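You operate a simulated robot arm through the tools that you are given. There is no shell and no other tool.

You run a simulated robot arm. Do the job below in one go: nothing can be reset, and whatever is moved stays where it is left.

TASK
Flush the coil in the middle cradle once from the purple tank, then once from the green.
Fine: pump on for it; at the end couplings parked and pump off.

Only the result counts: the job must be done as asked and must still hold three seconds after the hand-in. Knocking over, shifting, dropping, spilling or breaking anything else fails it.

THE ROBOT
A 7-joint arm with a fingered hand, fixed in place. Base frame: the origin is on the floor under the middle of its stand, x ahead of it, y to its left, z up. Lengths are in mm, angles in rad, forces in N, time in s.
It reaches about 1228 mm from its shoulder. Its first joint turns from -2.007 to 2.007 rad. Payload 5 kg.
The TCP is the grasp point between the finger pads, 32 mm short of the fingertips. In the tool frame z runs along the fingers and y along their closing line. The gripper opens to 160 mm; its body begins 89 mm behind the TCP. The gripper is a hand of 4 fingers: y runs from the thumb to the fingers, the wrist lies at [0, 0, -267] in the tool frame, and closing takes about 1.5 s.
Orientation is told as [roll, pitch, yaw] about the base's x, y, z axes, in that order, counted from this pose: with the fingers straight down and closing along the base's y, the tool's x points along the base's -x, its y along +y and its z along -z.

THE INTERFACE
- The arm moves only by the tool arm_command. Its arguments are lists of equal length, an entry for each row: "linear": the shift along the tool's x, y, z in mm, a list of three; "turn": the turn, a rotation vector about the tool's x, y, z in rad, a list of three. In form: {"linear": [[dx, dy, dz], ...], "turn": [[rx, ry, rz], ...]}. A call has 1 to 20 rows; each row shifts and turns the commanded pose from where the row before left it, along the tool's axes as they then stand. "fingers" is the finger opening in mm, from 0 to 160, set as the call begins (left out, the last holds). Rows are played at 5 a second. More than 50 mm and 0.15 rad between two rows, or a gripper value outside its range, and nothing of the call is played. A pose out of reach is approached as far as the arm can. The call stops where the force on the tool passes 90 N (or 10 N more than at its start, if that is more) or the arm is blocked; 0.2 s more then pass. The fingers move at their own pace (about 45 mm/s each) and stop on an object; they squeeze with about 31 N. The grip force told is the motor's: it shows also when the fingers shut on nothing. Time passes only in rows, and 0.2 s behind the last, so rows that do not move let the fingers close. It gives the time, the measured TCP pose, the force on the tool (base axes), the opening and the grip force at its end, in the units of the frame above (readings bear some noise), with the torque about the TCP (base axes, N m) and any sound that the robot's microphone picked up.
- Cameras (640 x 400 px; columns grow to the right, rows downward): "scene" is fixed at [221.9, -649.8, 1649.1]; the picture's right is [0.74, -0.67, 0.00], its down [-0.35, -0.38, -0.86] and it looks along [0.58, 0.64, -0.51] (base axes); focal length 336 px, centre (320, 200). "wrist" rides on the gripper at [80, -4, -114] in the tool frame; the picture's right is [0.05, 1.00, 0.00], its down [-0.82, 0.04, -0.58] and it looks along [-0.58, 0.03, 0.82] (tool axes); focal length 265 px, centre (320, 200).
- capture(camera): a new picture of that camera. The clock stands still meanwhile.
- lift_body(by): slides the trunk up (or, below 0, down) by that many mm; the arm rides with it, the base frame stays. It gives what a move gives, with no picture.
- curl_fingers(finger1, finger2, finger3, thumb_bend): sets how far each is bent, from 0 (flat) to 1 (curled in); at 0.3 the hand is open as for a grip, at 0.7 the pads meet at the TCP. One left out holds its place. A second passes; each finger stops where it meets its share of the squeeze, and holds until it gets a number again. A gripper value or a shape takes the hand back. It gives what a move gives, with no picture; readings hold the bend of each and the force on the fingers (four entries, about 0 where the hand has none), thumb and palm.
- hand_shape(shape): the hand has 4 fingers and takes this shape, open, in about a second: jaw (thumb against the fingers, like two jaws); tri (thumb and two fingers); tip (a fingertip pinch); poke (one finger out to press); point (the index stretched); flat (the hand flat); cup (the hand cupped); fist (a fist). The gripper value then closes the fingers along that shape, each until it touches; the sizes above hold for jaw. It gives what a move gives, with no picture.
- point_at(camera, pixels): for up to 12 pixels [column, row] of the newest picture of that camera ("zoom" is the newest enlarged one), the place [x, y, z] in the base frame of the surface seen there, good to about 2 mm. The clock stands still meanwhile.
- enlarge(camera, box): a new picture of the part [left, top, right, bottom] of that camera's present view, enlarged. The clock stands still meanwhile.
- close_job(): hands the job in; it is judged then, once.

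Open the gripper and draw the arm clear of the work before you hand the job in, unless the task says otherwise.

The tools are called after "Emit:" by a JSON object that holds its "api" and its "payload". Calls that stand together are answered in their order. arm_command: Moves the arm, as the interface text tells. Its arguments: {"type":"object","properties":{"linear":{"type":"array"},"turn":{"type":"array"},"fingers":{"type":"number"}},"required":["linear","turn"]} The other tools are called the same way: lift_body (by) moves the trunk up or down; hand_shape (shape) gives the hand a shape; curl_fingers (finger1, finger2, finger3, thumb_bend) moves the fingers one by one; capture (camera) takes a picture; point_at (camera, pixels) gives the place of the surface under pixels of a picture; enlarge (camera, box) takes an enlarged picture of a part of a camera's view; close_job () hands the job in.

At the start:

```text
t: 0.0
tcp_pos: [693.3, 251.8, 1293.5]
tcp_rot: [0.0, 0.001, 0.001]
force: [-0.1, -0.8, -1.1]
ft_torque: [0.0, -0.01, 0.03]
opening: 159.8
gripper_force: 0.0
shape: jaw
bend: [0.3, 0.3, 0.3, 0.3]
finger forces: [0.0, 0.1, 0.0, 0.1, 0.0, 0.0]
trunk travel left (down, up): [-700.0, 290.0]
```

scene: 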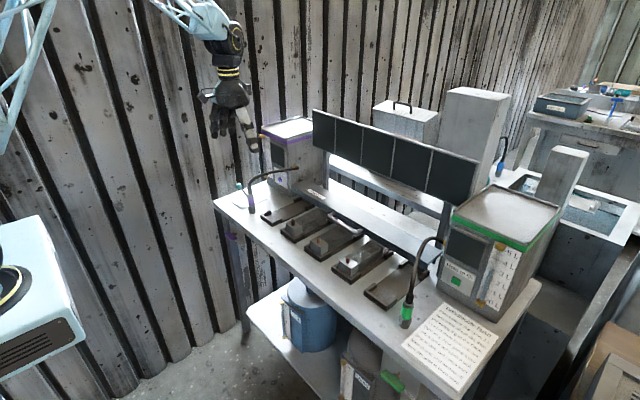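
wrist: 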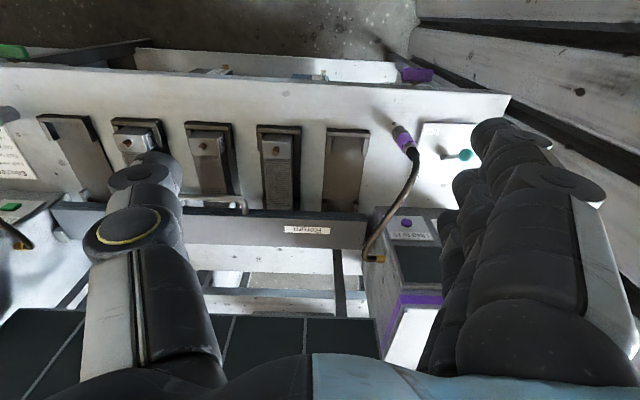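

I start by enlarging the scene picture to see the bench, the five cradles, the tanks and the instruction sheet at about (450,345).

Emit:
{"api": "enlarge", "payload": {"camera": "scene", "box": [400, 290, 510, 400]}}

Emit:
{"api": "enlarge", "payload": {"camera": "scene", "box": [220, 100, 440, 310]}}

Emit:
{"api": "enlarge", "payload": {"camera": "scene", "box": [390, 170, 560, 330]}}

Emit:
{"api": "enlarge", "payload": {"camera": "scene", "box": [210, 110, 340, 230]}}

```text
3.64 times, centred on (455, 345) of scene
```

zoom: 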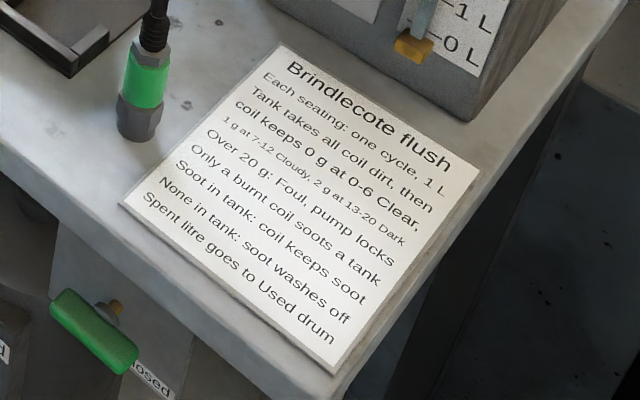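

```text
1.90 times, centred on (330, 205) of scene
```

zoom: 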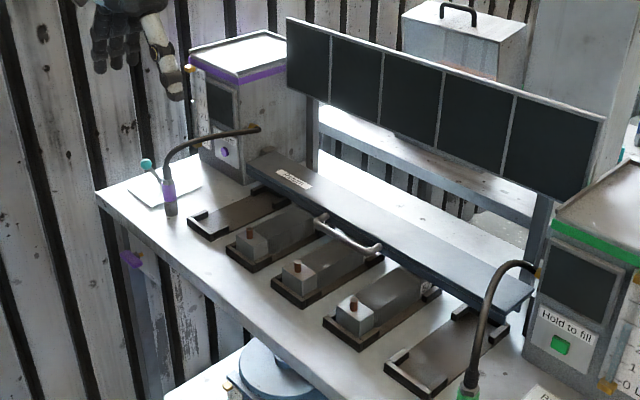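

```text
2.50 times, centred on (475, 250) of scene
```

zoom: 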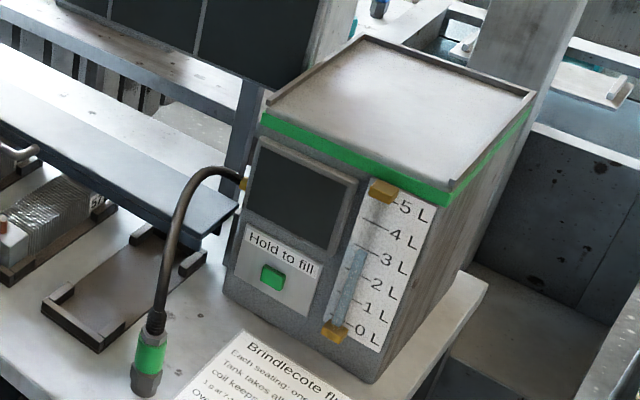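

```text
3.33 times, centred on (275, 170) of scene
```

zoom: 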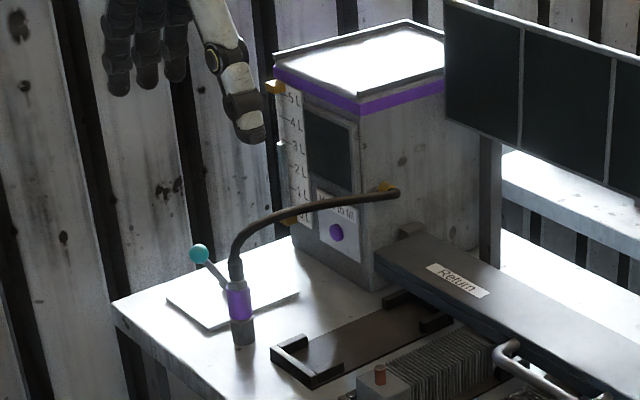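

The sheet explains: each seating runs one 1 L cycle. I now want coordinates: in the full scene view, the purple coupling (251,210), green coupling (406,320), cradle nubs, teal knob (239,186), and others.

Emit:
{"api": "capture", "payload": {"camera": "scene"}}

Emit:
{"api": "point_at", "payload": {"camera": "scene", "pixels": [[251, 208], [250, 190], [406, 322], [407, 300], [238, 186], [324, 238], [352, 265], [297, 222], [456, 281], [346, 228], [290, 168], [260, 240]]}}

Emit:
{"api": "enlarge", "payload": {"camera": "scene", "box": [225, 160, 305, 220]}}

Emit:
{"api": "enlarge", "payload": {"camera": "scene", "box": [230, 270, 430, 400]}}

Emit:
{"api": "enlarge", "payload": {"camera": "scene", "box": [280, 190, 400, 290]}}

```text
taken
```

scene: 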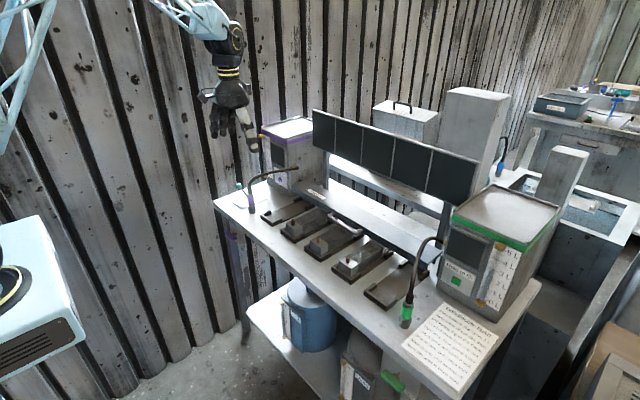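

```text
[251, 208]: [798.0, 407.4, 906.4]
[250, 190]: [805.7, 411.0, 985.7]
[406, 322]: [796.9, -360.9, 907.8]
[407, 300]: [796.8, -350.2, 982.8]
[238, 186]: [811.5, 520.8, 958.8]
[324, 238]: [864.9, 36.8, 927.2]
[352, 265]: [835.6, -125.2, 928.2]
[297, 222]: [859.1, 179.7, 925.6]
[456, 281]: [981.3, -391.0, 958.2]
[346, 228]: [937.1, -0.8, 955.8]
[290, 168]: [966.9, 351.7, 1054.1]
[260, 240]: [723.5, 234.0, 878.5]
```

```text
6.67 times, centred on (265, 190) of scene
```

zoom: 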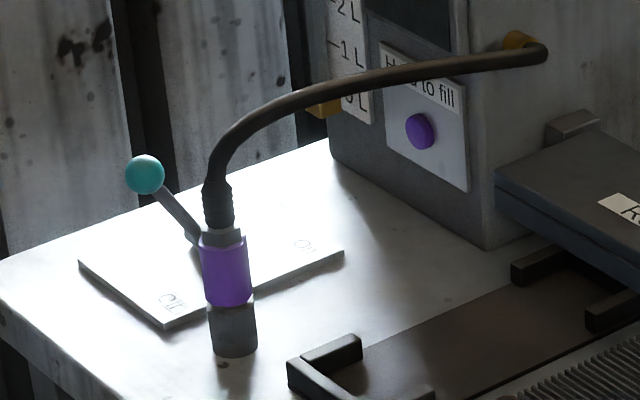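

```text
3.08 times, centred on (330, 335) of scene
```

zoom: 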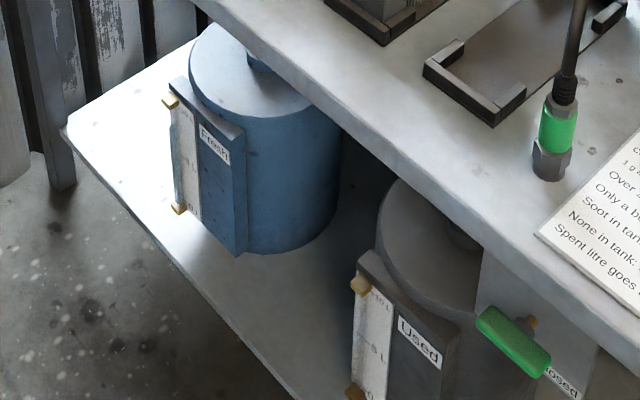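

```text
4.00 times, centred on (340, 240) of scene
```

zoom: 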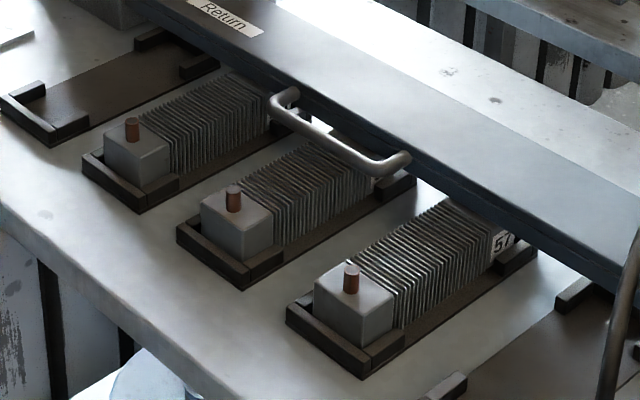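

The "Return" bar with a handle sits behind the coils, and the teal lever on its Off/On plate seems to be the pump switch. I look closer through the wrist camera.

Emit:
{"api": "capture", "payload": {"camera": "wrist"}}

Emit:
{"api": "enlarge", "payload": {"camera": "wrist", "box": [360, 110, 500, 270]}}

Emit:
{"api": "enlarge", "payload": {"camera": "wrist", "box": [100, 100, 340, 260]}}

Emit:
{"api": "enlarge", "payload": {"camera": "wrist", "box": [340, 200, 460, 370]}}

Emit:
{"api": "enlarge", "payload": {"camera": "wrist", "box": [100, 30, 520, 130]}}

```text
taken
```

wrist: 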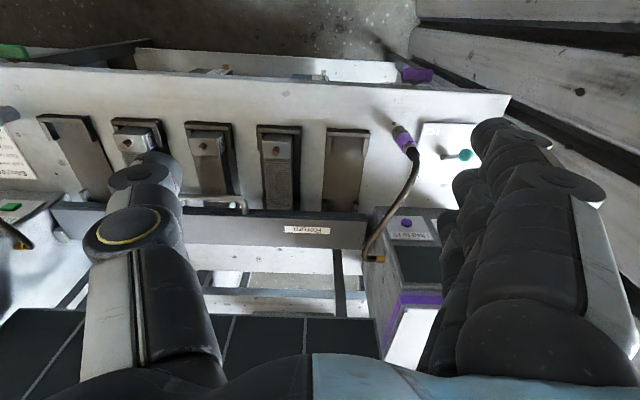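

```text
2.50 times, centred on (430, 190) of wrist
```

zoom: 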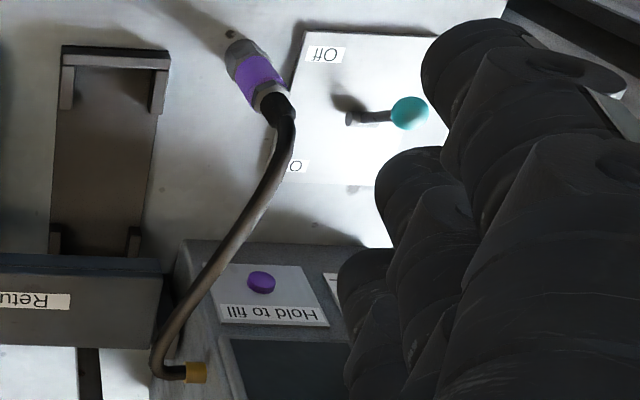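

```text
2.50 times, centred on (220, 180) of wrist
```

zoom: 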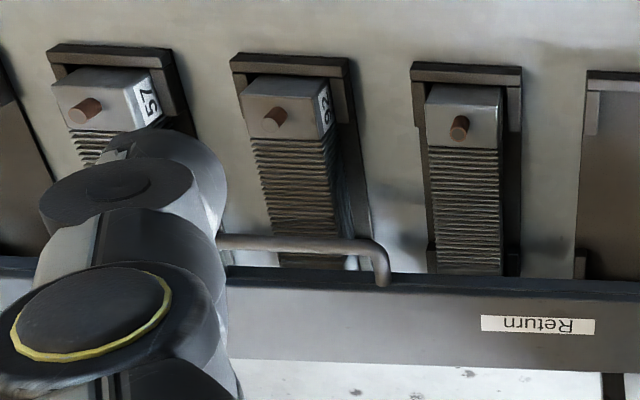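

```text
2.35 times, centred on (400, 285) of wrist
```

zoom: 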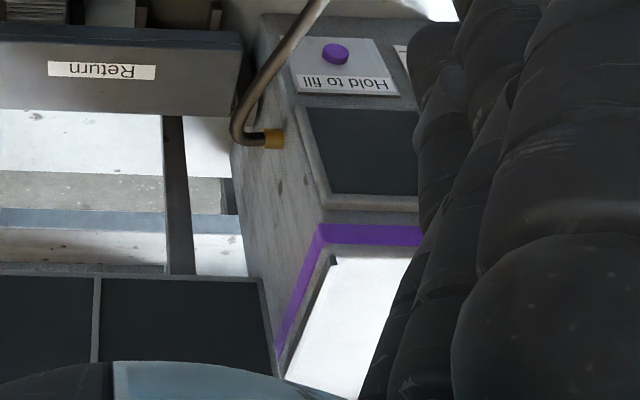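

```text
1.52 times, centred on (310, 80) of wrist
```

zoom: 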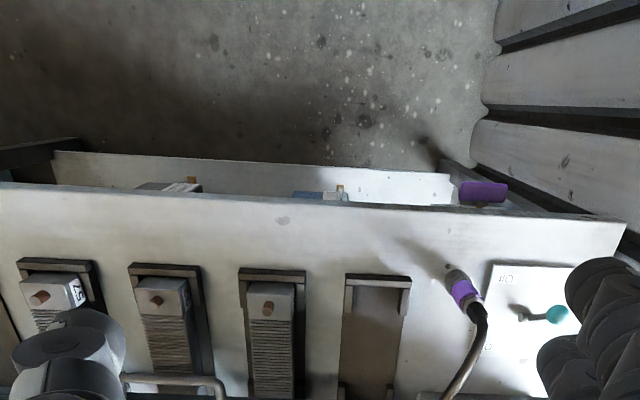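

The lever seems to lean toward Off (near side). I measure the lever, labels, coupling, coil and bar points in the wrist view.

Emit:
{"api": "point_at", "payload": {"camera": "wrist", "pixels": [[465, 154], [442, 157], [432, 132], [421, 176], [395, 127], [403, 141], [410, 152], [205, 146], [205, 133], [275, 152], [128, 143], [413, 73]]}}

Emit:
{"api": "point_at", "payload": {"camera": "wrist", "pixels": [[240, 200], [220, 197], [300, 212], [300, 230], [300, 243], [405, 224], [386, 184], [372, 258], [185, 128], [228, 128], [190, 190], [236, 185]]}}

```text
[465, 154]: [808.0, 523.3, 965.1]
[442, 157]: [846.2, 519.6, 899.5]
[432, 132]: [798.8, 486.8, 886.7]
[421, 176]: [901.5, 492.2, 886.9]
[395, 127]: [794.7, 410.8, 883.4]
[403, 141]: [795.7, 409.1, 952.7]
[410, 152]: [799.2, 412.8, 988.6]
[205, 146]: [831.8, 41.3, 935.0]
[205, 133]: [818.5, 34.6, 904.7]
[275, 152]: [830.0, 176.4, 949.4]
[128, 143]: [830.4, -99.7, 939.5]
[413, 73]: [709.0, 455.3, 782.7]
```

```text
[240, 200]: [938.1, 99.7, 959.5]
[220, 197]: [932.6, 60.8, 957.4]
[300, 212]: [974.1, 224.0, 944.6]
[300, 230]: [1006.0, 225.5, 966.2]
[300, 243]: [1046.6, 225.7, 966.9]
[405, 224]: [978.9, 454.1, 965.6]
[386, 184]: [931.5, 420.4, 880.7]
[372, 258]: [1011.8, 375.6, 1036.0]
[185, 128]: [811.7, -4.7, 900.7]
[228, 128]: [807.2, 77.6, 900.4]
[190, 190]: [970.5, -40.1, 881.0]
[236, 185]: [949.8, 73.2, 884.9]
```

Lever ball at (808,523,964), pivot near (850,520,887): it is at Off (x 799), On is at x 901. Now I check tank gauges and drums, plus the screens and return bar in the scene view.

Emit:
{"api": "enlarge", "payload": {"camera": "scene", "box": [250, 115, 330, 165]}}

Emit:
{"api": "enlarge", "payload": {"camera": "scene", "box": [470, 235, 530, 310]}}

Emit:
{"api": "enlarge", "payload": {"camera": "scene", "box": [270, 280, 320, 350]}}

Emit:
{"api": "enlarge", "payload": {"camera": "scene", "box": [330, 340, 430, 400]}}

Emit:
{"api": "enlarge", "payload": {"camera": "scene", "box": [215, 220, 265, 290]}}

Emit:
{"api": "point_at", "payload": {"camera": "scene", "pixels": [[313, 110], [478, 160], [470, 205], [320, 150], [295, 130], [265, 135], [505, 205], [455, 215], [540, 245], [500, 235], [430, 345], [540, 285]]}}

```text
8.00 times, centred on (290, 140) of scene
```

zoom: 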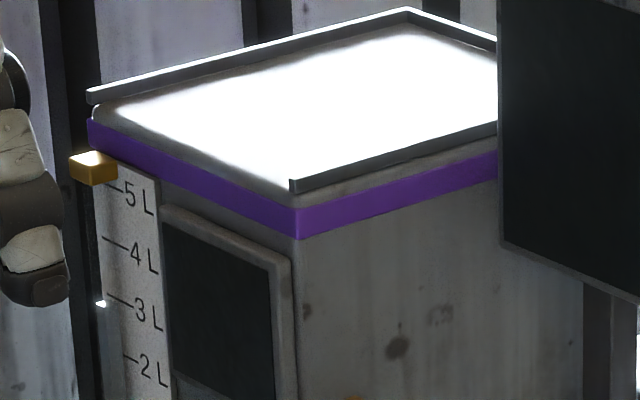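

```text
5.33 times, centred on (500, 272) of scene
```

zoom: 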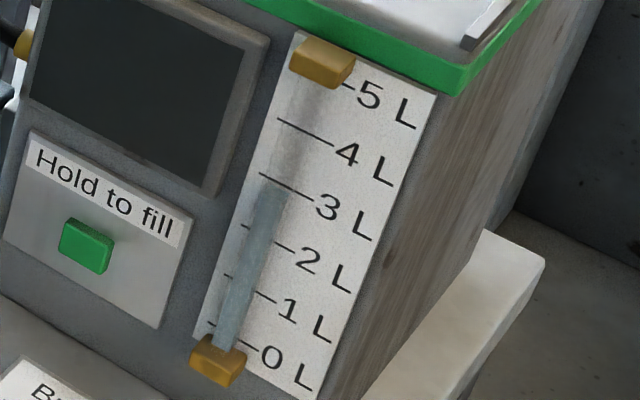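

```text
5.71 times, centred on (295, 315) of scene
```

zoom: 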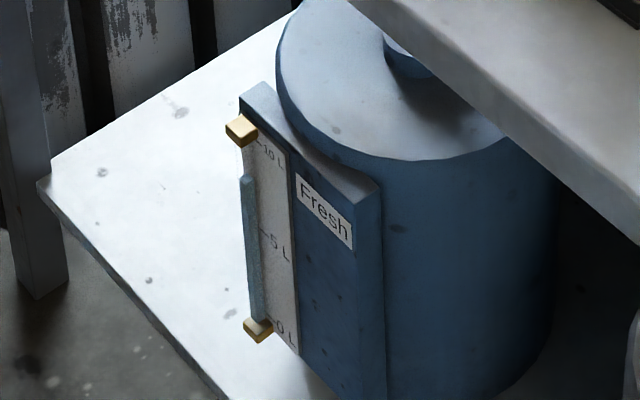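

```text
6.40 times, centred on (380, 370) of scene
```

zoom: 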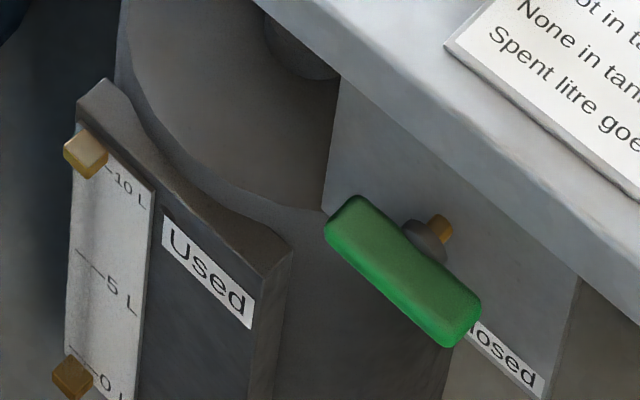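

```text
5.71 times, centred on (240, 255) of scene
```

zoom: 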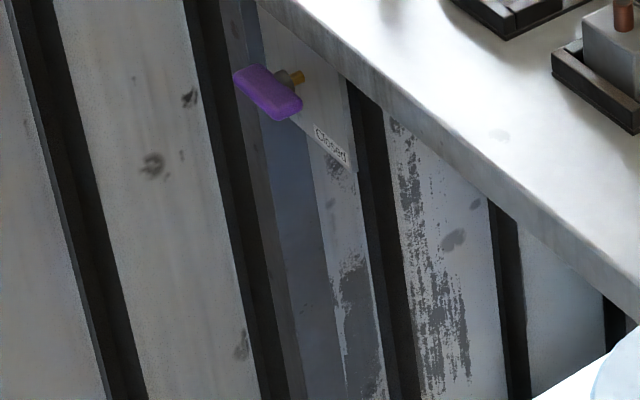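

```text
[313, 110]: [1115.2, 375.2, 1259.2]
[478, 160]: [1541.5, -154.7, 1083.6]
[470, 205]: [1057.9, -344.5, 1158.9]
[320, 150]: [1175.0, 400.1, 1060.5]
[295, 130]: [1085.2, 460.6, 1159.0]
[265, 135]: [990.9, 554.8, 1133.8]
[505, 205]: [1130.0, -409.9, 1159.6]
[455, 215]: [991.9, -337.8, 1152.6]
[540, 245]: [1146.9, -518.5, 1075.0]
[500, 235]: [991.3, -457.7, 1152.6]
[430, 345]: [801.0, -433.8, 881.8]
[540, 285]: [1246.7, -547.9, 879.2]
```

Green and purple tanks hold about 3 L each, Used is nearly empty, and both drain valves read Closed. I tilt the hand 45° forward so the wrist camera looks at the bench from the front.

Emit:
{"api": "arm_command", "payload": {"linear": [[0, 0, 0], [0, 0, 0], [0, 0, 0], [0, 0, 0], [0, 0, 0], [0, 0, 0]], "turn": [[0, -0.131, 0], [0, -0.131, 0], [0, -0.131, 0], [0, -0.131, 0], [0, -0.131, 0], [0, -0.13, 0]]}}

Emit:
{"api": "capture", "payload": {"camera": "wrist"}}

Emit:
{"api": "capture", "payload": {"camera": "scene"}}

```text
t: 1.4
tcp_pos: [698.0, 231.8, 1289.7]
tcp_rot: [0.014, -0.773, -0.053]
force: [0.5, 4.3, 2.7]
ft_torque: [-0.36, 0.18, -0.24]
opening: 160.2
gripper_force: 0.0
shape: jaw
bend: [0.3, 0.3, 0.3, 0.3]
finger forces: [0.1, 0.0, 0.1, 0.0, 0.1, 0.0]
trunk travel left (down, up): [-700.0, 290.0]
```

```text
taken
```

wrist: 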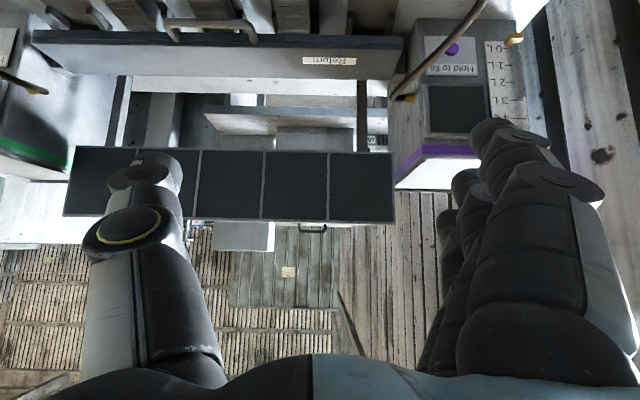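

```text
taken
```

scene: 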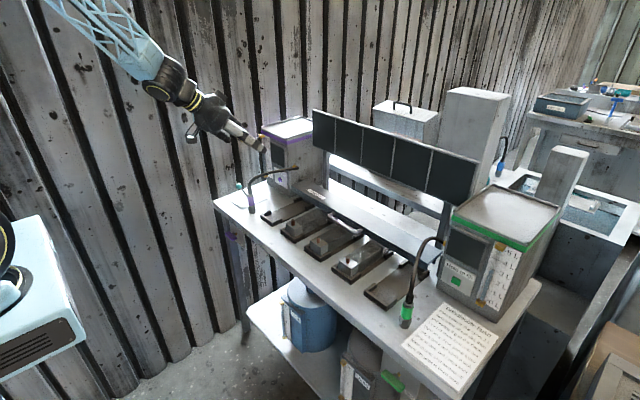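

The hand is tilted; the screens hang at x≈1080 and the arm is clear. I lower the trunk by 190 mm to look under the screens toward the coils.

Emit:
{"api": "lift_body", "payload": {"by": -190}}

Emit:
{"api": "capture", "payload": {"camera": "wrist"}}

Emit:
{"api": "capture", "payload": {"camera": "scene"}}

```text
t: 3.5
tcp_pos: [692.0, 252.5, 1103.5]
tcp_rot: [0.001, -0.785, 0.0]
force: [-0.1, 0.5, 0.7]
ft_torque: [0.01, -0.03, 0.03]
opening: 159.9
gripper_force: 0.1
shape: jaw
bend: [0.3, 0.3, 0.3, 0.3]
finger forces: [0.0, 0.0, 0.1, 0.0, 0.0, 0.0]
trunk travel left (down, up): [-510.0, 480.0]
```

```text
taken
```

wrist: 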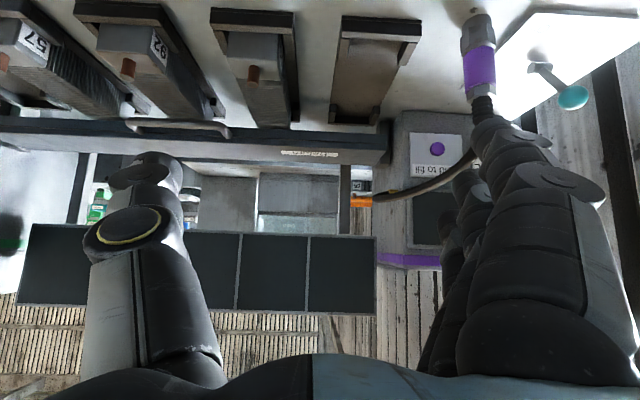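

```text
taken
```

scene: 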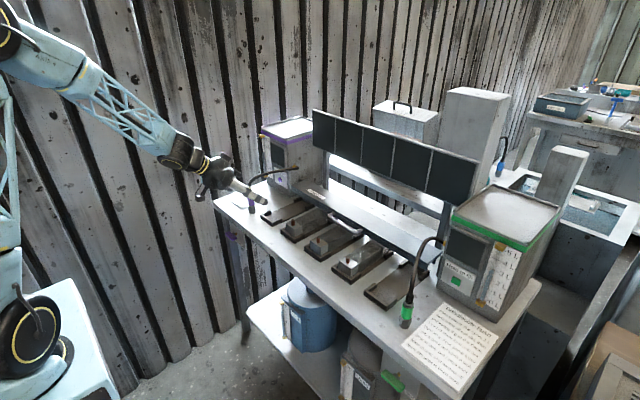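

Now a good upside-down front view. I enlarge the coil/return-bar area and the coupling/lever area.

Emit:
{"api": "enlarge", "payload": {"camera": "wrist", "box": [60, 0, 320, 170]}}

Emit:
{"api": "enlarge", "payload": {"camera": "wrist", "box": [430, 0, 640, 130]}}

Emit:
{"api": "point_at", "payload": {"camera": "wrist", "pixels": [[478, 12], [480, 30], [480, 45], [481, 68], [481, 93], [484, 106], [484, 118], [573, 97], [541, 69], [535, 56], [427, 190], [360, 200]]}}

Emit:
{"api": "point_at", "payload": {"camera": "wrist", "pixels": [[127, 70], [130, 55], [253, 75], [250, 55], [130, 25], [180, 125], [220, 132], [300, 135], [300, 152], [185, 105], [280, 120], [3, 60]]}}

```text
2.35 times, centred on (190, 85) of wrist
```

zoom: 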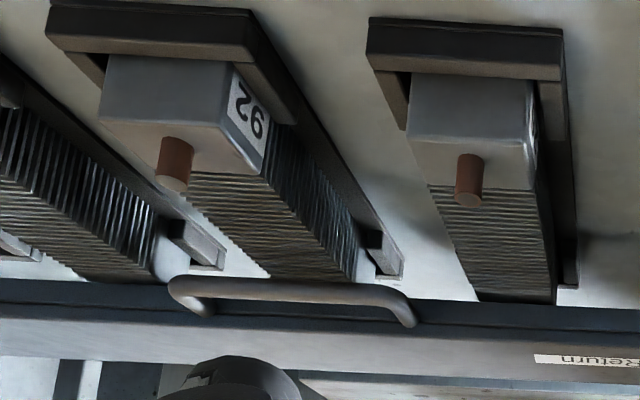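

```text
3.05 times, centred on (535, 65) of wrist
```

zoom: 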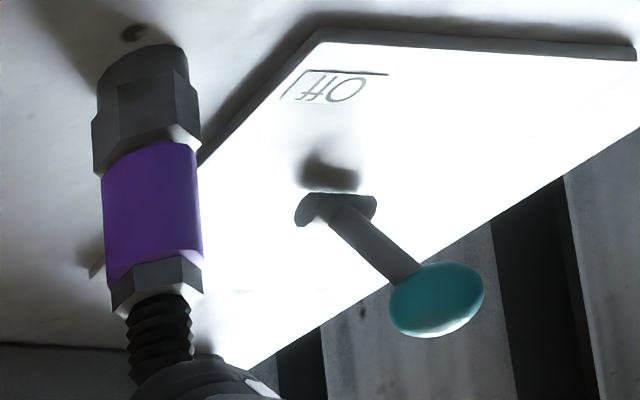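

```text
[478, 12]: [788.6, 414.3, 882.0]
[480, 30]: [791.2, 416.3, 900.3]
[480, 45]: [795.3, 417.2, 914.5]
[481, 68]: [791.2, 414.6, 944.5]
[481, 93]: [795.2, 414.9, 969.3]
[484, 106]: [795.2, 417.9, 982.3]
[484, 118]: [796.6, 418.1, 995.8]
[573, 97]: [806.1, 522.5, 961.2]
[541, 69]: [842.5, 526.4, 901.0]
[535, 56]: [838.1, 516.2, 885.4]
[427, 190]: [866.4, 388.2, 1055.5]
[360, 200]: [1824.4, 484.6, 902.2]
```

```text
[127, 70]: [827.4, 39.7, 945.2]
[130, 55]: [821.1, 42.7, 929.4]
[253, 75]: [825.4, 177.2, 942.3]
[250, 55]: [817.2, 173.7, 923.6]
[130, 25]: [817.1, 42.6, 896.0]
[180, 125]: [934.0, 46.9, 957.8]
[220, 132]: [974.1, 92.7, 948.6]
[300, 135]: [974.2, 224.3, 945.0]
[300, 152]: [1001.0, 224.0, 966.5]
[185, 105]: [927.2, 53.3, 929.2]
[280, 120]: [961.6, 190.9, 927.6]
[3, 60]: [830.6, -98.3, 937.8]
```

I need to understand the Return bar (x 974–1047, z≈945–966): whether it is fixed or must be moved onto the coils. I enlarge its ends and its relation to the coil rears.

Emit:
{"api": "enlarge", "payload": {"camera": "scene", "box": [280, 170, 360, 220]}}

Emit:
{"api": "enlarge", "payload": {"camera": "scene", "box": [370, 210, 460, 270]}}

Emit:
{"api": "enlarge", "payload": {"camera": "scene", "box": [310, 200, 390, 260]}}

Emit:
{"api": "enlarge", "payload": {"camera": "wrist", "box": [320, 90, 430, 210]}}

Emit:
{"api": "enlarge", "payload": {"camera": "wrist", "box": [0, 90, 130, 200]}}

```text
8.00 times, centred on (320, 195) of scene
```

zoom: 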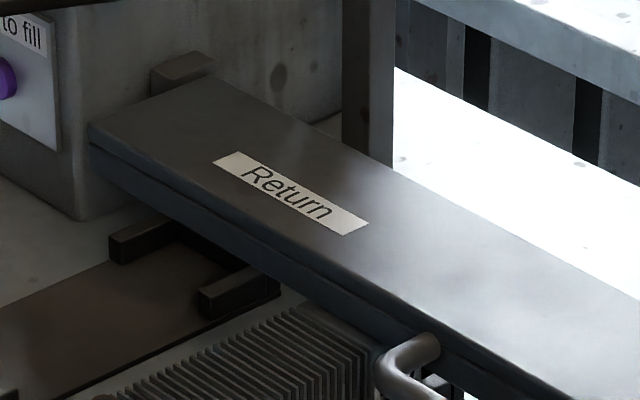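

```text
6.67 times, centred on (415, 240) of scene
```

zoom: 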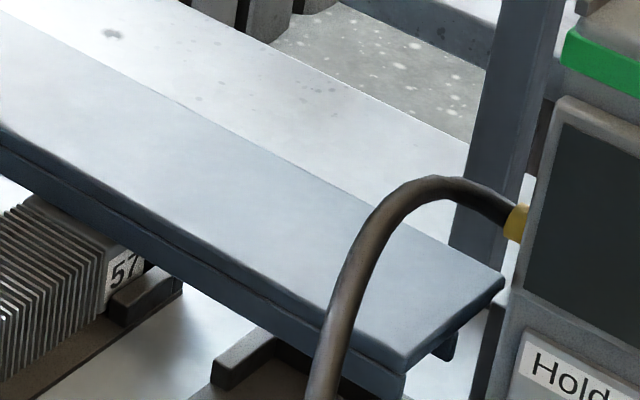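

```text
6.67 times, centred on (350, 230) of scene
```

zoom: 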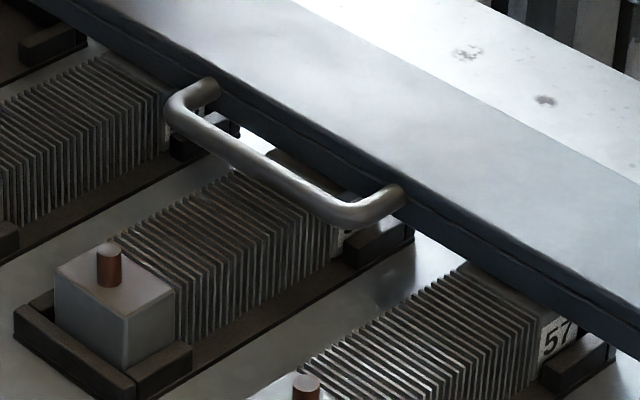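

```text
3.33 times, centred on (375, 150) of wrist
```

zoom: 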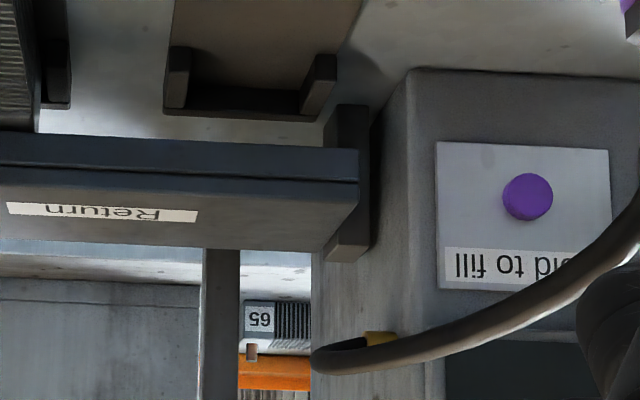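

```text
3.64 times, centred on (65, 145) of wrist
```

zoom: 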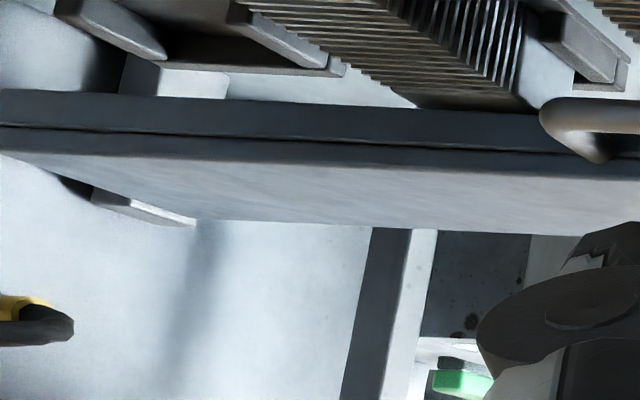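

The bar looks like a two-layer trough with a centred handle at its front edge, seated between end brackets. I move to a lower central spot in front of the bench to look underneath it.

Emit:
{"api": "arm_command", "payload": {"linear": [[15.7, -40.3, 5.15], [15.7, -40.3, 5.15], [15.7, -40.3, 5.15], [15.7, -40.3, 5.15], [15.7, -40.3, 5.15], [15.7, -40.3, 5.15], [15.7, -40.3, 5.15], [0, 0, 0], [0, 0, 0]], "turn": [[0, 0, 0], [0, 0, 0], [0, 0, 0], [0, 0, 0], [0, 0, 0], [0, 0, 0], [0, 0, 0], [0, 0, 0], [0, 0, 0]]}}

Emit:
{"api": "capture", "payload": {"camera": "wrist"}}

Emit:
{"api": "enlarge", "payload": {"camera": "wrist", "box": [200, 80, 440, 230]}}

```text
t: 5.5
tcp_pos: [641.0, -31.9, 999.4]
tcp_rot: [0.0, -0.786, 0.0]
force: [-0.7, -5.1, 0.2]
ft_torque: [0.33, -0.05, 0.3]
opening: 159.9
gripper_force: 0.1
shape: jaw
bend: [0.3, 0.3, 0.3, 0.3]
finger forces: [0.0, 0.0, 0.0, 0.1, 0.0, 0.1]
trunk travel left (down, up): [-510.0, 480.0]
```

```text
taken
```

wrist: 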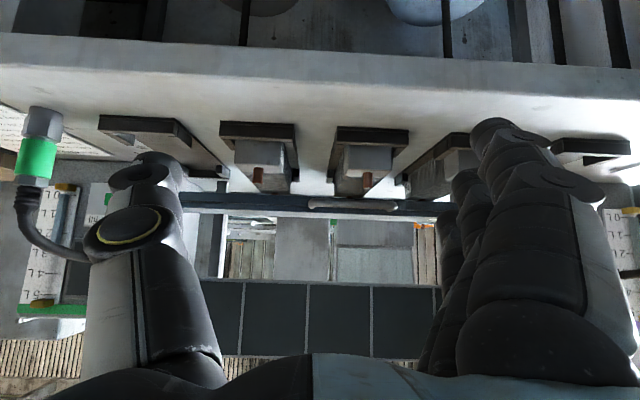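

```text
2.67 times, centred on (320, 155) of wrist
```

zoom: 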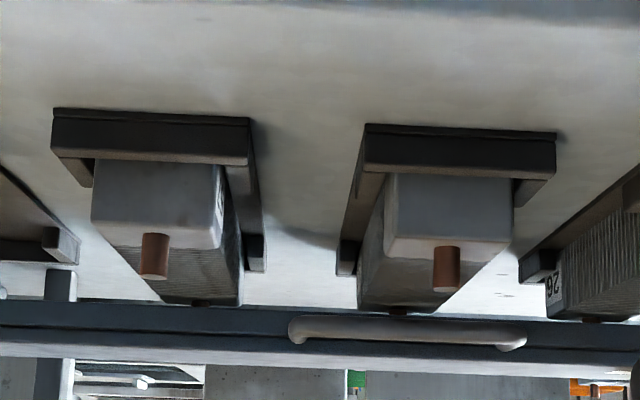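

I can see small copper stubs at the coil rears just under the bar at zoom (398,310). I measure those and the bar's lower edge to see whether the bar sits on them.

Emit:
{"api": "point_at", "payload": {"camera": "zoom", "pixels": [[398, 310], [398, 316], [200, 302], [398, 305], [250, 306], [250, 320], [250, 334], [250, 345], [60, 285], [60, 300], [440, 290], [440, 265]]}}

Emit:
{"api": "enlarge", "payload": {"camera": "wrist", "box": [310, 160, 410, 220]}}

```text
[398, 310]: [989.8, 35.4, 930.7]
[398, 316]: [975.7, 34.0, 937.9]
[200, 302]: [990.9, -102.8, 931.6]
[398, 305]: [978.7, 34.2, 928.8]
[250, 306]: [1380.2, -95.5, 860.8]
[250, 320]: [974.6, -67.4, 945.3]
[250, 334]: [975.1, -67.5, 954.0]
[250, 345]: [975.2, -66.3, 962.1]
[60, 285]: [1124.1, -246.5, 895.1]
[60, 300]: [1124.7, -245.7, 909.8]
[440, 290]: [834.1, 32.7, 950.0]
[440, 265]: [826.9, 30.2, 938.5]
```

```text
6.40 times, centred on (360, 190) of wrist
```

zoom: 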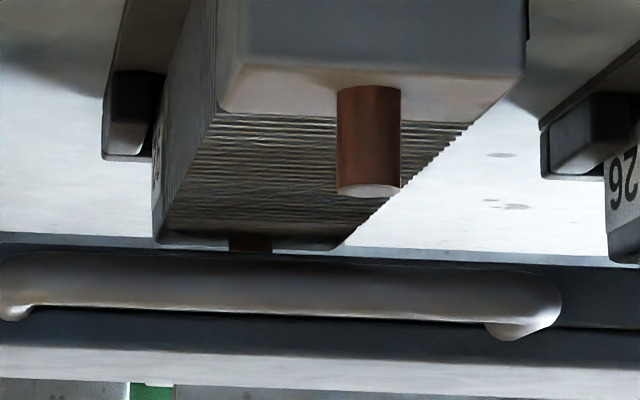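

The bar's underside (z≈936) covers the rear stubs, so it is down on the coils; I leave it. Next comes the pump lever, so I test the "poke" shape in free space to see its outline.

Emit:
{"api": "hand_shape", "payload": {"shape": "poke"}}

Emit:
{"api": "capture", "payload": {"camera": "wrist"}}

Emit:
{"api": "enlarge", "payload": {"camera": "scene", "box": [180, 150, 340, 300]}}

```text
t: 6.4
tcp_pos: [642.2, -23.9, 999.0]
tcp_rot: [0.001, -0.785, 0.011]
force: [-0.8, -0.1, 0.3]
ft_torque: [0.01, 0.01, 0.0]
opening: 0.0
gripper_force: 0.1
shape: poke
bend: [1.0, 1.0, 1.0, 0.47]
finger forces: [0.1, 0.0, 0.0, 0.0, 0.1, 0.1]
trunk travel left (down, up): [-510.0, 480.0]
```

```text
taken
```

wrist: 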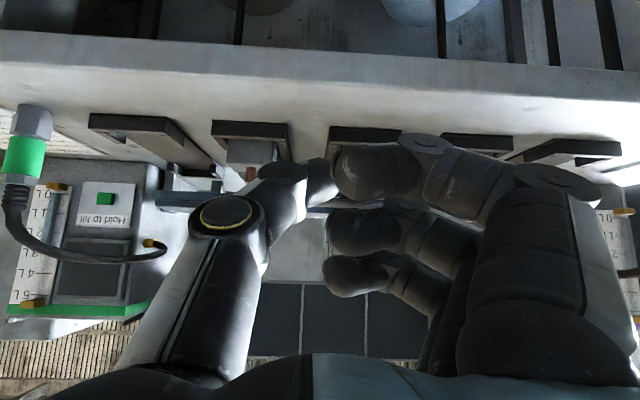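

```text
2.67 times, centred on (260, 225) of scene
```

zoom: 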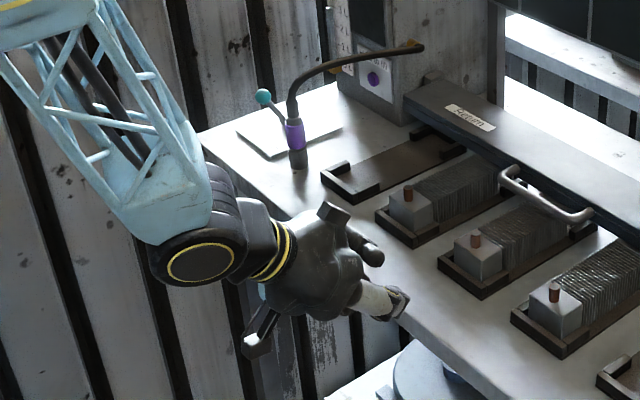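

Poke curls all three fingers with the thumb out. I compare the "point" shape.

Emit:
{"api": "hand_shape", "payload": {"shape": "point"}}

Emit:
{"api": "capture", "payload": {"camera": "wrist"}}

Emit:
{"api": "enlarge", "payload": {"camera": "scene", "box": [180, 150, 340, 300]}}

```text
t: 7.3
tcp_pos: [640.8, -23.6, 998.7]
tcp_rot: [0.0, -0.786, 0.011]
force: [0.4, -0.1, 0.9]
ft_torque: [-0.03, -0.06, 0.04]
opening: 152.2
gripper_force: 0.1
shape: point
bend: [0.3, 1.0, 1.0, 0.54]
finger forces: [0.2, 0.1, 0.1, 0.1, 0.0, 0.1]
trunk travel left (down, up): [-510.0, 480.0]
```

```text
taken
```

wrist: 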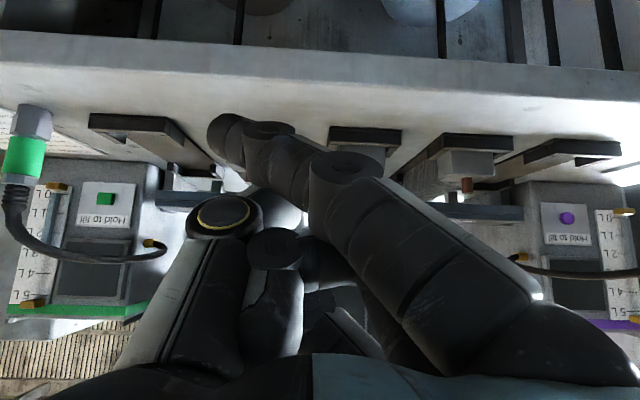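

```text
2.67 times, centred on (260, 225) of scene
```

zoom: 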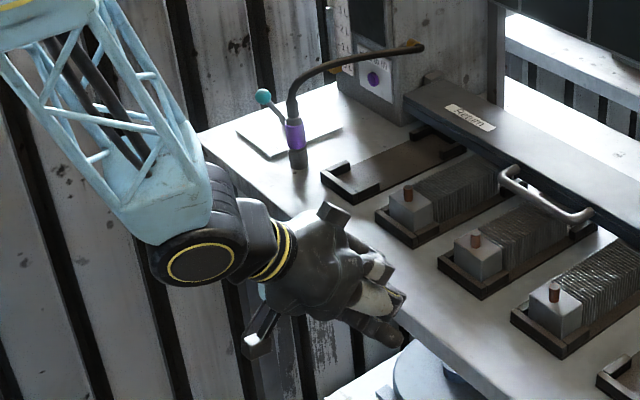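

Point spreads things too much, so I'll push the lever with the jaw shape closed. I return to jaw, close the fingers in free space, and check the outline and the wall distance.

Emit:
{"api": "hand_shape", "payload": {"shape": "jaw"}}

Emit:
{"api": "arm_command", "payload": {"linear": [[0, 0, 0], [0, 0, 0], [0, 0, 0], [0, 0, 0], [0, 0, 0], [0, 0, 0], [0, 0, 0], [0, 0, 0]], "turn": [[0, 0, 0], [0, 0, 0], [0, 0, 0], [0, 0, 0], [0, 0, 0], [0, 0, 0], [0, 0, 0], [0, 0, 0]], "fingers": 0}}

Emit:
{"api": "capture", "payload": {"camera": "wrist"}}

Emit:
{"api": "capture", "payload": {"camera": "scene"}}

Emit:
{"api": "point_at", "payload": {"camera": "scene", "pixels": [[200, 190], [228, 165], [213, 199], [246, 185], [262, 196], [230, 200], [267, 207], [290, 210]]}}

```text
t: 8.2
tcp_pos: [640.8, -23.8, 998.8]
tcp_rot: [0.0, -0.786, 0.01]
force: [0.2, 0.8, -0.3]
ft_torque: [0.01, -0.04, 0.0]
opening: 160.2
gripper_force: 0.1
shape: jaw
bend: [0.3, 0.3, 0.3, 0.3]
finger forces: [0.0, 0.1, 0.0, 0.0, 0.0, 0.1]
trunk travel left (down, up): [-510.0, 480.0]
```

```text
t: 10.0
tcp_pos: [640.1, -30.5, 997.9]
tcp_rot: [0.0, -0.786, 0.001]
force: [-0.1, 0.5, -0.8]
ft_torque: [0.01, 0.02, 0.02]
opening: 0.0
gripper_force: 0.1
shape: jaw
bend: [0.7, 0.7, 0.7, 0.7]
finger forces: [0.0, 0.1, 0.0, 0.0, 0.0, 0.1]
trunk travel left (down, up): [-510.0, 480.0]
```

```text
taken
```

wrist: 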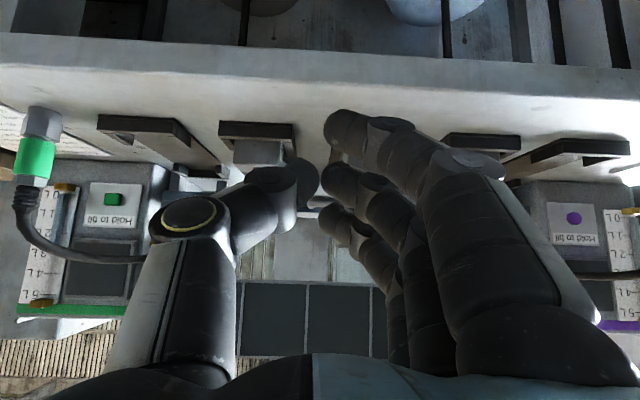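

```text
taken
```

scene: 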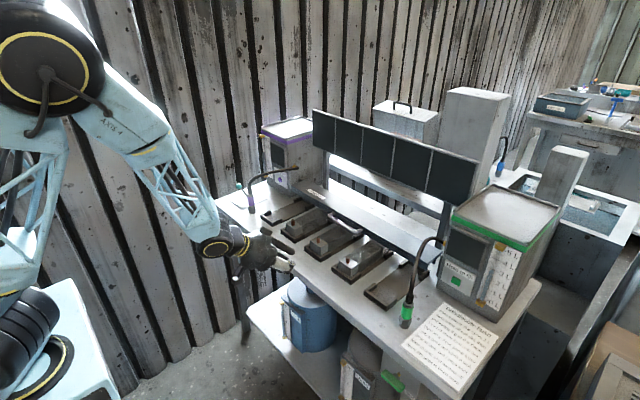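

```text
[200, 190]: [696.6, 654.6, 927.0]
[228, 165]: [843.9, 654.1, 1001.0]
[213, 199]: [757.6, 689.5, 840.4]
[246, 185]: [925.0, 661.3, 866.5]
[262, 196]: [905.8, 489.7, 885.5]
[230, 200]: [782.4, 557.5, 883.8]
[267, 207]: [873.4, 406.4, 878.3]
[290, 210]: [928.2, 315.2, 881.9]
```

Closed hand is compact (about ±80 mm in y), the wall is at y≈655. I move to a spot in front of the lever at about (690,525,972).

Emit:
{"api": "arm_command", "payload": {"linear": [[-1.4, 46.25, 4.5], [-1.4, 46.25, 4.5], [-1.4, 46.25, 4.5], [-1.4, 46.25, 4.5], [-1.4, 46.25, 4.5], [-1.4, 46.25, 4.5], [-1.4, 46.25, 4.5], [-1.4, 46.25, 4.5], [-1.4, 46.25, 4.5], [-1.4, 46.25, 4.5], [-1.4, 46.25, 4.5], [-1.4, 46.25, 4.5], [0, 0, 0], [0, 0, 0], [0, 0, 0]], "turn": [[0, 0, 0], [0, 0, 0], [0, 0, 0], [0, 0, 0], [0, 0, 0], [0, 0, 0], [0, 0, 0], [0, 0, 0], [0, 0, 0], [0, 0, 0], [0, 0, 0], [0, 0, 0], [0, 0, 0], [0, 0, 0], [0, 0, 0]]}}

Emit:
{"api": "capture", "payload": {"camera": "wrist"}}

Emit:
{"api": "enlarge", "payload": {"camera": "scene", "box": [150, 120, 330, 260]}}

```text
t: 13.2
tcp_pos: [690.6, 524.4, 971.1]
tcp_rot: [-0.001, -0.785, 0.0]
force: [-1.2, 0.1, 0.7]
ft_torque: [-0.02, 0.02, 0.0]
opening: 0.0
gripper_force: 31.4
shape: jaw
bend: [0.69, 0.63, 0.69, 0.67]
finger forces: [0.1, 0.1, 0.0, 0.0, 0.0, 0.1]
trunk travel left (down, up): [-510.0, 480.0]
```

```text
taken
```

wrist: 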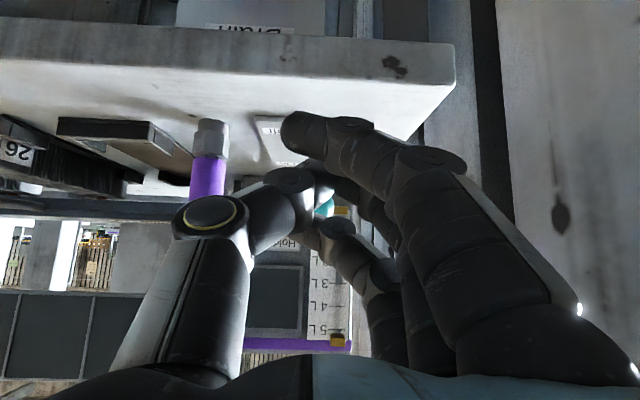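

```text
2.86 times, centred on (240, 190) of scene
```

zoom: 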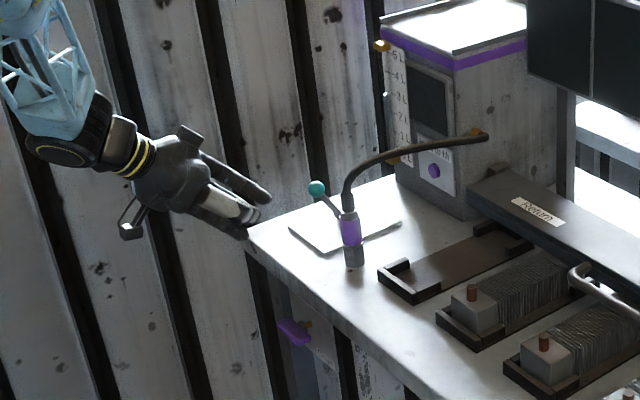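

The ball is visible at wrist (325,208), in line with the closed fingers. I move forward 40 mm to just short of contact and look.

Emit:
{"api": "arm_command", "payload": {"linear": [[-14.14, 0, 14.14], [-14.14, 0, 14.14], [0, 0, 0], [0, 0, 0]], "turn": [[0, 0, 0], [0, 0, 0], [0, 0, 0], [0, 0, 0]]}}

Emit:
{"api": "capture", "payload": {"camera": "wrist"}}

Emit:
{"api": "enlarge", "payload": {"camera": "scene", "box": [190, 150, 290, 220]}}

```text
t: 14.2
tcp_pos: [730.7, 522.9, 972.3]
tcp_rot: [0.0, -0.785, -0.001]
force: [0.6, 0.0, 0.5]
ft_torque: [0.01, -0.03, 0.03]
opening: 0.0
gripper_force: 31.2
shape: jaw
bend: [0.69, 0.63, 0.69, 0.67]
finger forces: [0.0, 0.0, 0.0, 0.0, 0.1, 0.1]
trunk travel left (down, up): [-510.0, 480.0]
```

```text
taken
```

wrist: 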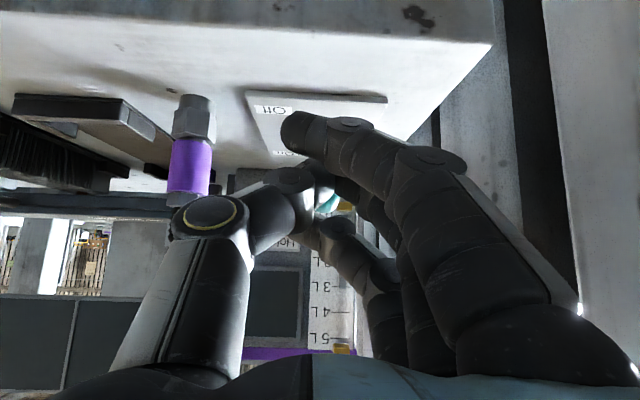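

```text
5.71 times, centred on (240, 185) of scene
```

zoom: 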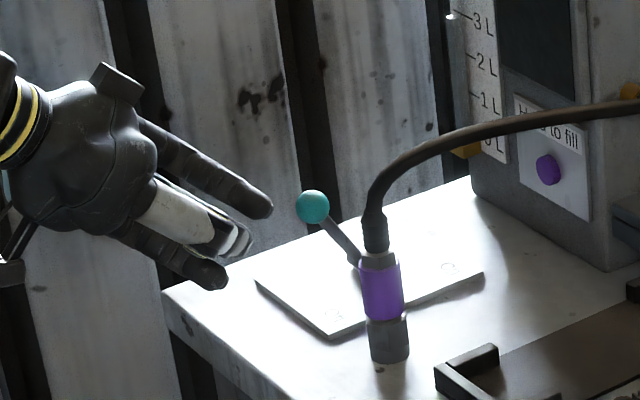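

The top finger points at the ball. I push forward in steps, watching the force.

Emit:
{"api": "arm_command", "payload": {"linear": [[-7.07, 0, 7.07], [-7.07, 0, 7.07], [-7.07, 0, 7.07], [-7.07, 0, 7.07], [0, 0, 0]], "turn": [[0, 0, 0], [0, 0, 0], [0, 0, 0], [0, 0, 0], [0, 0, 0]]}}

Emit:
{"api": "enlarge", "payload": {"camera": "scene", "box": [190, 150, 290, 220]}}

```text
t: 15.4
tcp_pos: [771.1, 524.8, 973.0]
tcp_rot: [-0.001, -0.784, 0.0]
force: [0.0, -0.4, -0.8]
ft_torque: [0.01, 0.02, 0.01]
opening: 0.0
gripper_force: 31.6
shape: jaw
bend: [0.69, 0.63, 0.69, 0.67]
finger forces: [0.0, 0.1, 0.1, 0.1, 0.0, 0.0]
trunk travel left (down, up): [-510.0, 480.0]
```

```text
5.71 times, centred on (240, 185) of scene
```

zoom: 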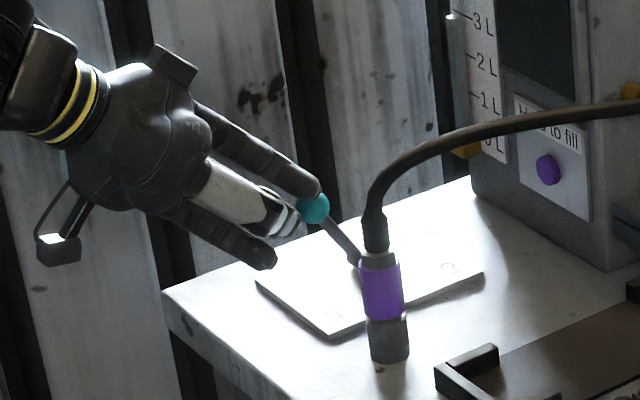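

The finger is just at the ball. I measure the fingertip and ball positions before pushing on.

Emit:
{"api": "point_at", "payload": {"camera": "zoom", "pixels": [[308, 182], [300, 192], [295, 180], [318, 208], [310, 212], [325, 205], [270, 262], [290, 225]]}}

```text
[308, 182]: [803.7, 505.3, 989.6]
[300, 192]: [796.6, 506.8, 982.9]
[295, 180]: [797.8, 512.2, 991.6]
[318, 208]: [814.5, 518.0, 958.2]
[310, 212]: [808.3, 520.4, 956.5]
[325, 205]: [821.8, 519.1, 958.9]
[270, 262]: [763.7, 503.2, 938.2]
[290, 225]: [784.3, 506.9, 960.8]
```

The top finger (z≈985) would pass over the ball (centre z≈961). I back off, lower 22 mm, and push again.

Emit:
{"api": "arm_command", "payload": {"linear": [[17.68, 0, -17.68], [7.07, 0, -7.07], [15.56, 0, 15.56], [0, 0, 0], [-7.07, 0, 7.07], [-7.07, 0, 7.07], [-7.07, 0, 7.07], [0, 0, 0]], "turn": [[0, 0, 0], [0, 0, 0], [0, 0, 0], [0, 0, 0], [0, 0, 0], [0, 0, 0], [0, 0, 0], [0, 0, 0]]}}

Emit:
{"api": "enlarge", "payload": {"camera": "scene", "box": [190, 150, 290, 220]}}

```text
t: 17.2
tcp_pos: [766.2, 523.2, 951.1]
tcp_rot: [0.001, -0.785, -0.001]
force: [-1.1, 0.1, 0.2]
ft_torque: [-0.03, -0.01, 0.0]
opening: 0.0
gripper_force: 30.7
shape: jaw
bend: [0.69, 0.63, 0.69, 0.67]
finger forces: [0.0, 0.0, 0.0, 0.0, 0.1, 0.1]
trunk travel left (down, up): [-510.0, 480.0]
```

```text
5.71 times, centred on (240, 185) of scene
```

zoom: 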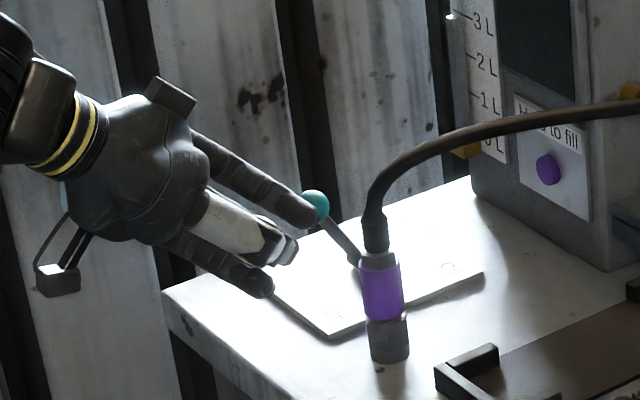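

Now the fingertip meets the ball's centre. I keep pushing forward in 8 mm rows.

Emit:
{"api": "arm_command", "payload": {"linear": [[-5.66, 0, 5.66], [-5.66, 0, 5.66], [-5.66, 0, 5.66], [-5.66, 0, 5.66], [0, 0, 0]], "turn": [[0, 0, 0], [0, 0, 0], [0, 0, 0], [0, 0, 0], [0, 0, 0]]}}

Emit:
{"api": "enlarge", "payload": {"camera": "scene", "box": [190, 150, 290, 220]}}

```text
t: 18.4
tcp_pos: [797.9, 524.1, 950.6]
tcp_rot: [0.0, -0.786, -0.001]
force: [-0.2, 0.9, 0.4]
ft_torque: [0.0, 0.0, -0.01]
opening: 0.0
gripper_force: 31.1
shape: jaw
bend: [0.69, 0.63, 0.7, 0.67]
finger forces: [0.1, 0.0, 0.4, 0.1, 0.0, 0.0]
trunk travel left (down, up): [-510.0, 480.0]
```

```text
5.71 times, centred on (240, 185) of scene
```

zoom: 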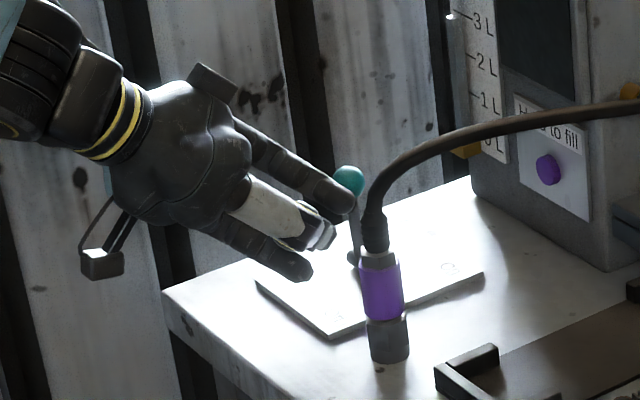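

The lever is now near upright. I continue another 32 mm.

Emit:
{"api": "arm_command", "payload": {"linear": [[-5.66, 0, 5.66], [-5.66, 0, 5.66], [-5.66, 0, 5.66], [-5.66, 0, 5.66], [0, 0, 0]], "turn": [[0, 0, 0], [0, 0, 0], [0, 0, 0], [0, 0, 0], [0, 0, 0]]}}

Emit:
{"api": "capture", "payload": {"camera": "scene"}}

Emit:
{"api": "enlarge", "payload": {"camera": "scene", "box": [190, 150, 290, 220]}}

```text
t: 19.6
tcp_pos: [831.2, 524.2, 949.6]
tcp_rot: [0.0, -0.785, -0.001]
force: [0.1, 0.2, -0.7]
ft_torque: [-0.01, 0.02, 0.0]
opening: 0.5
gripper_force: 30.8
shape: jaw
bend: [0.69, 0.63, 0.7, 0.67]
finger forces: [0.0, 0.1, 0.1, 0.0, 0.1, 0.1]
trunk travel left (down, up): [-510.0, 480.0]
```

```text
taken
```

scene: 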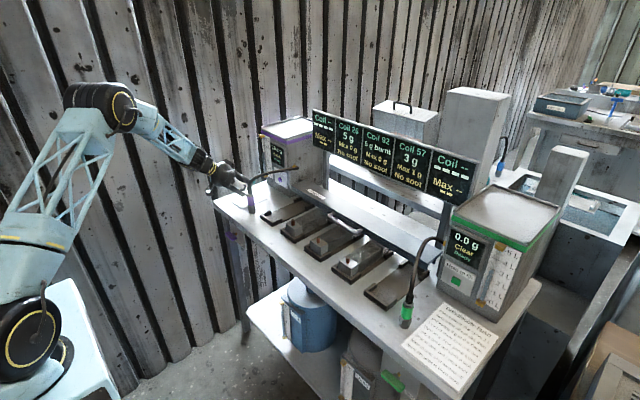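

```text
5.71 times, centred on (240, 185) of scene
```

zoom: 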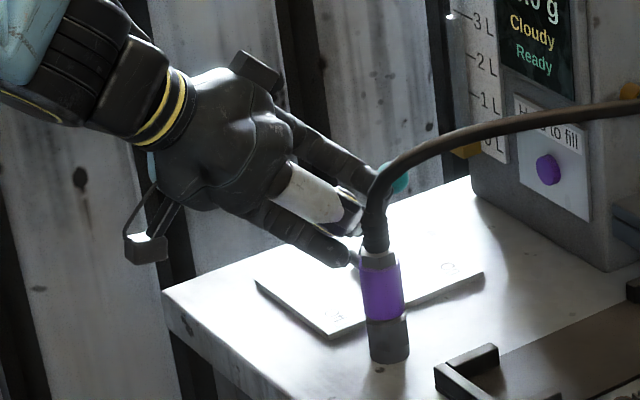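

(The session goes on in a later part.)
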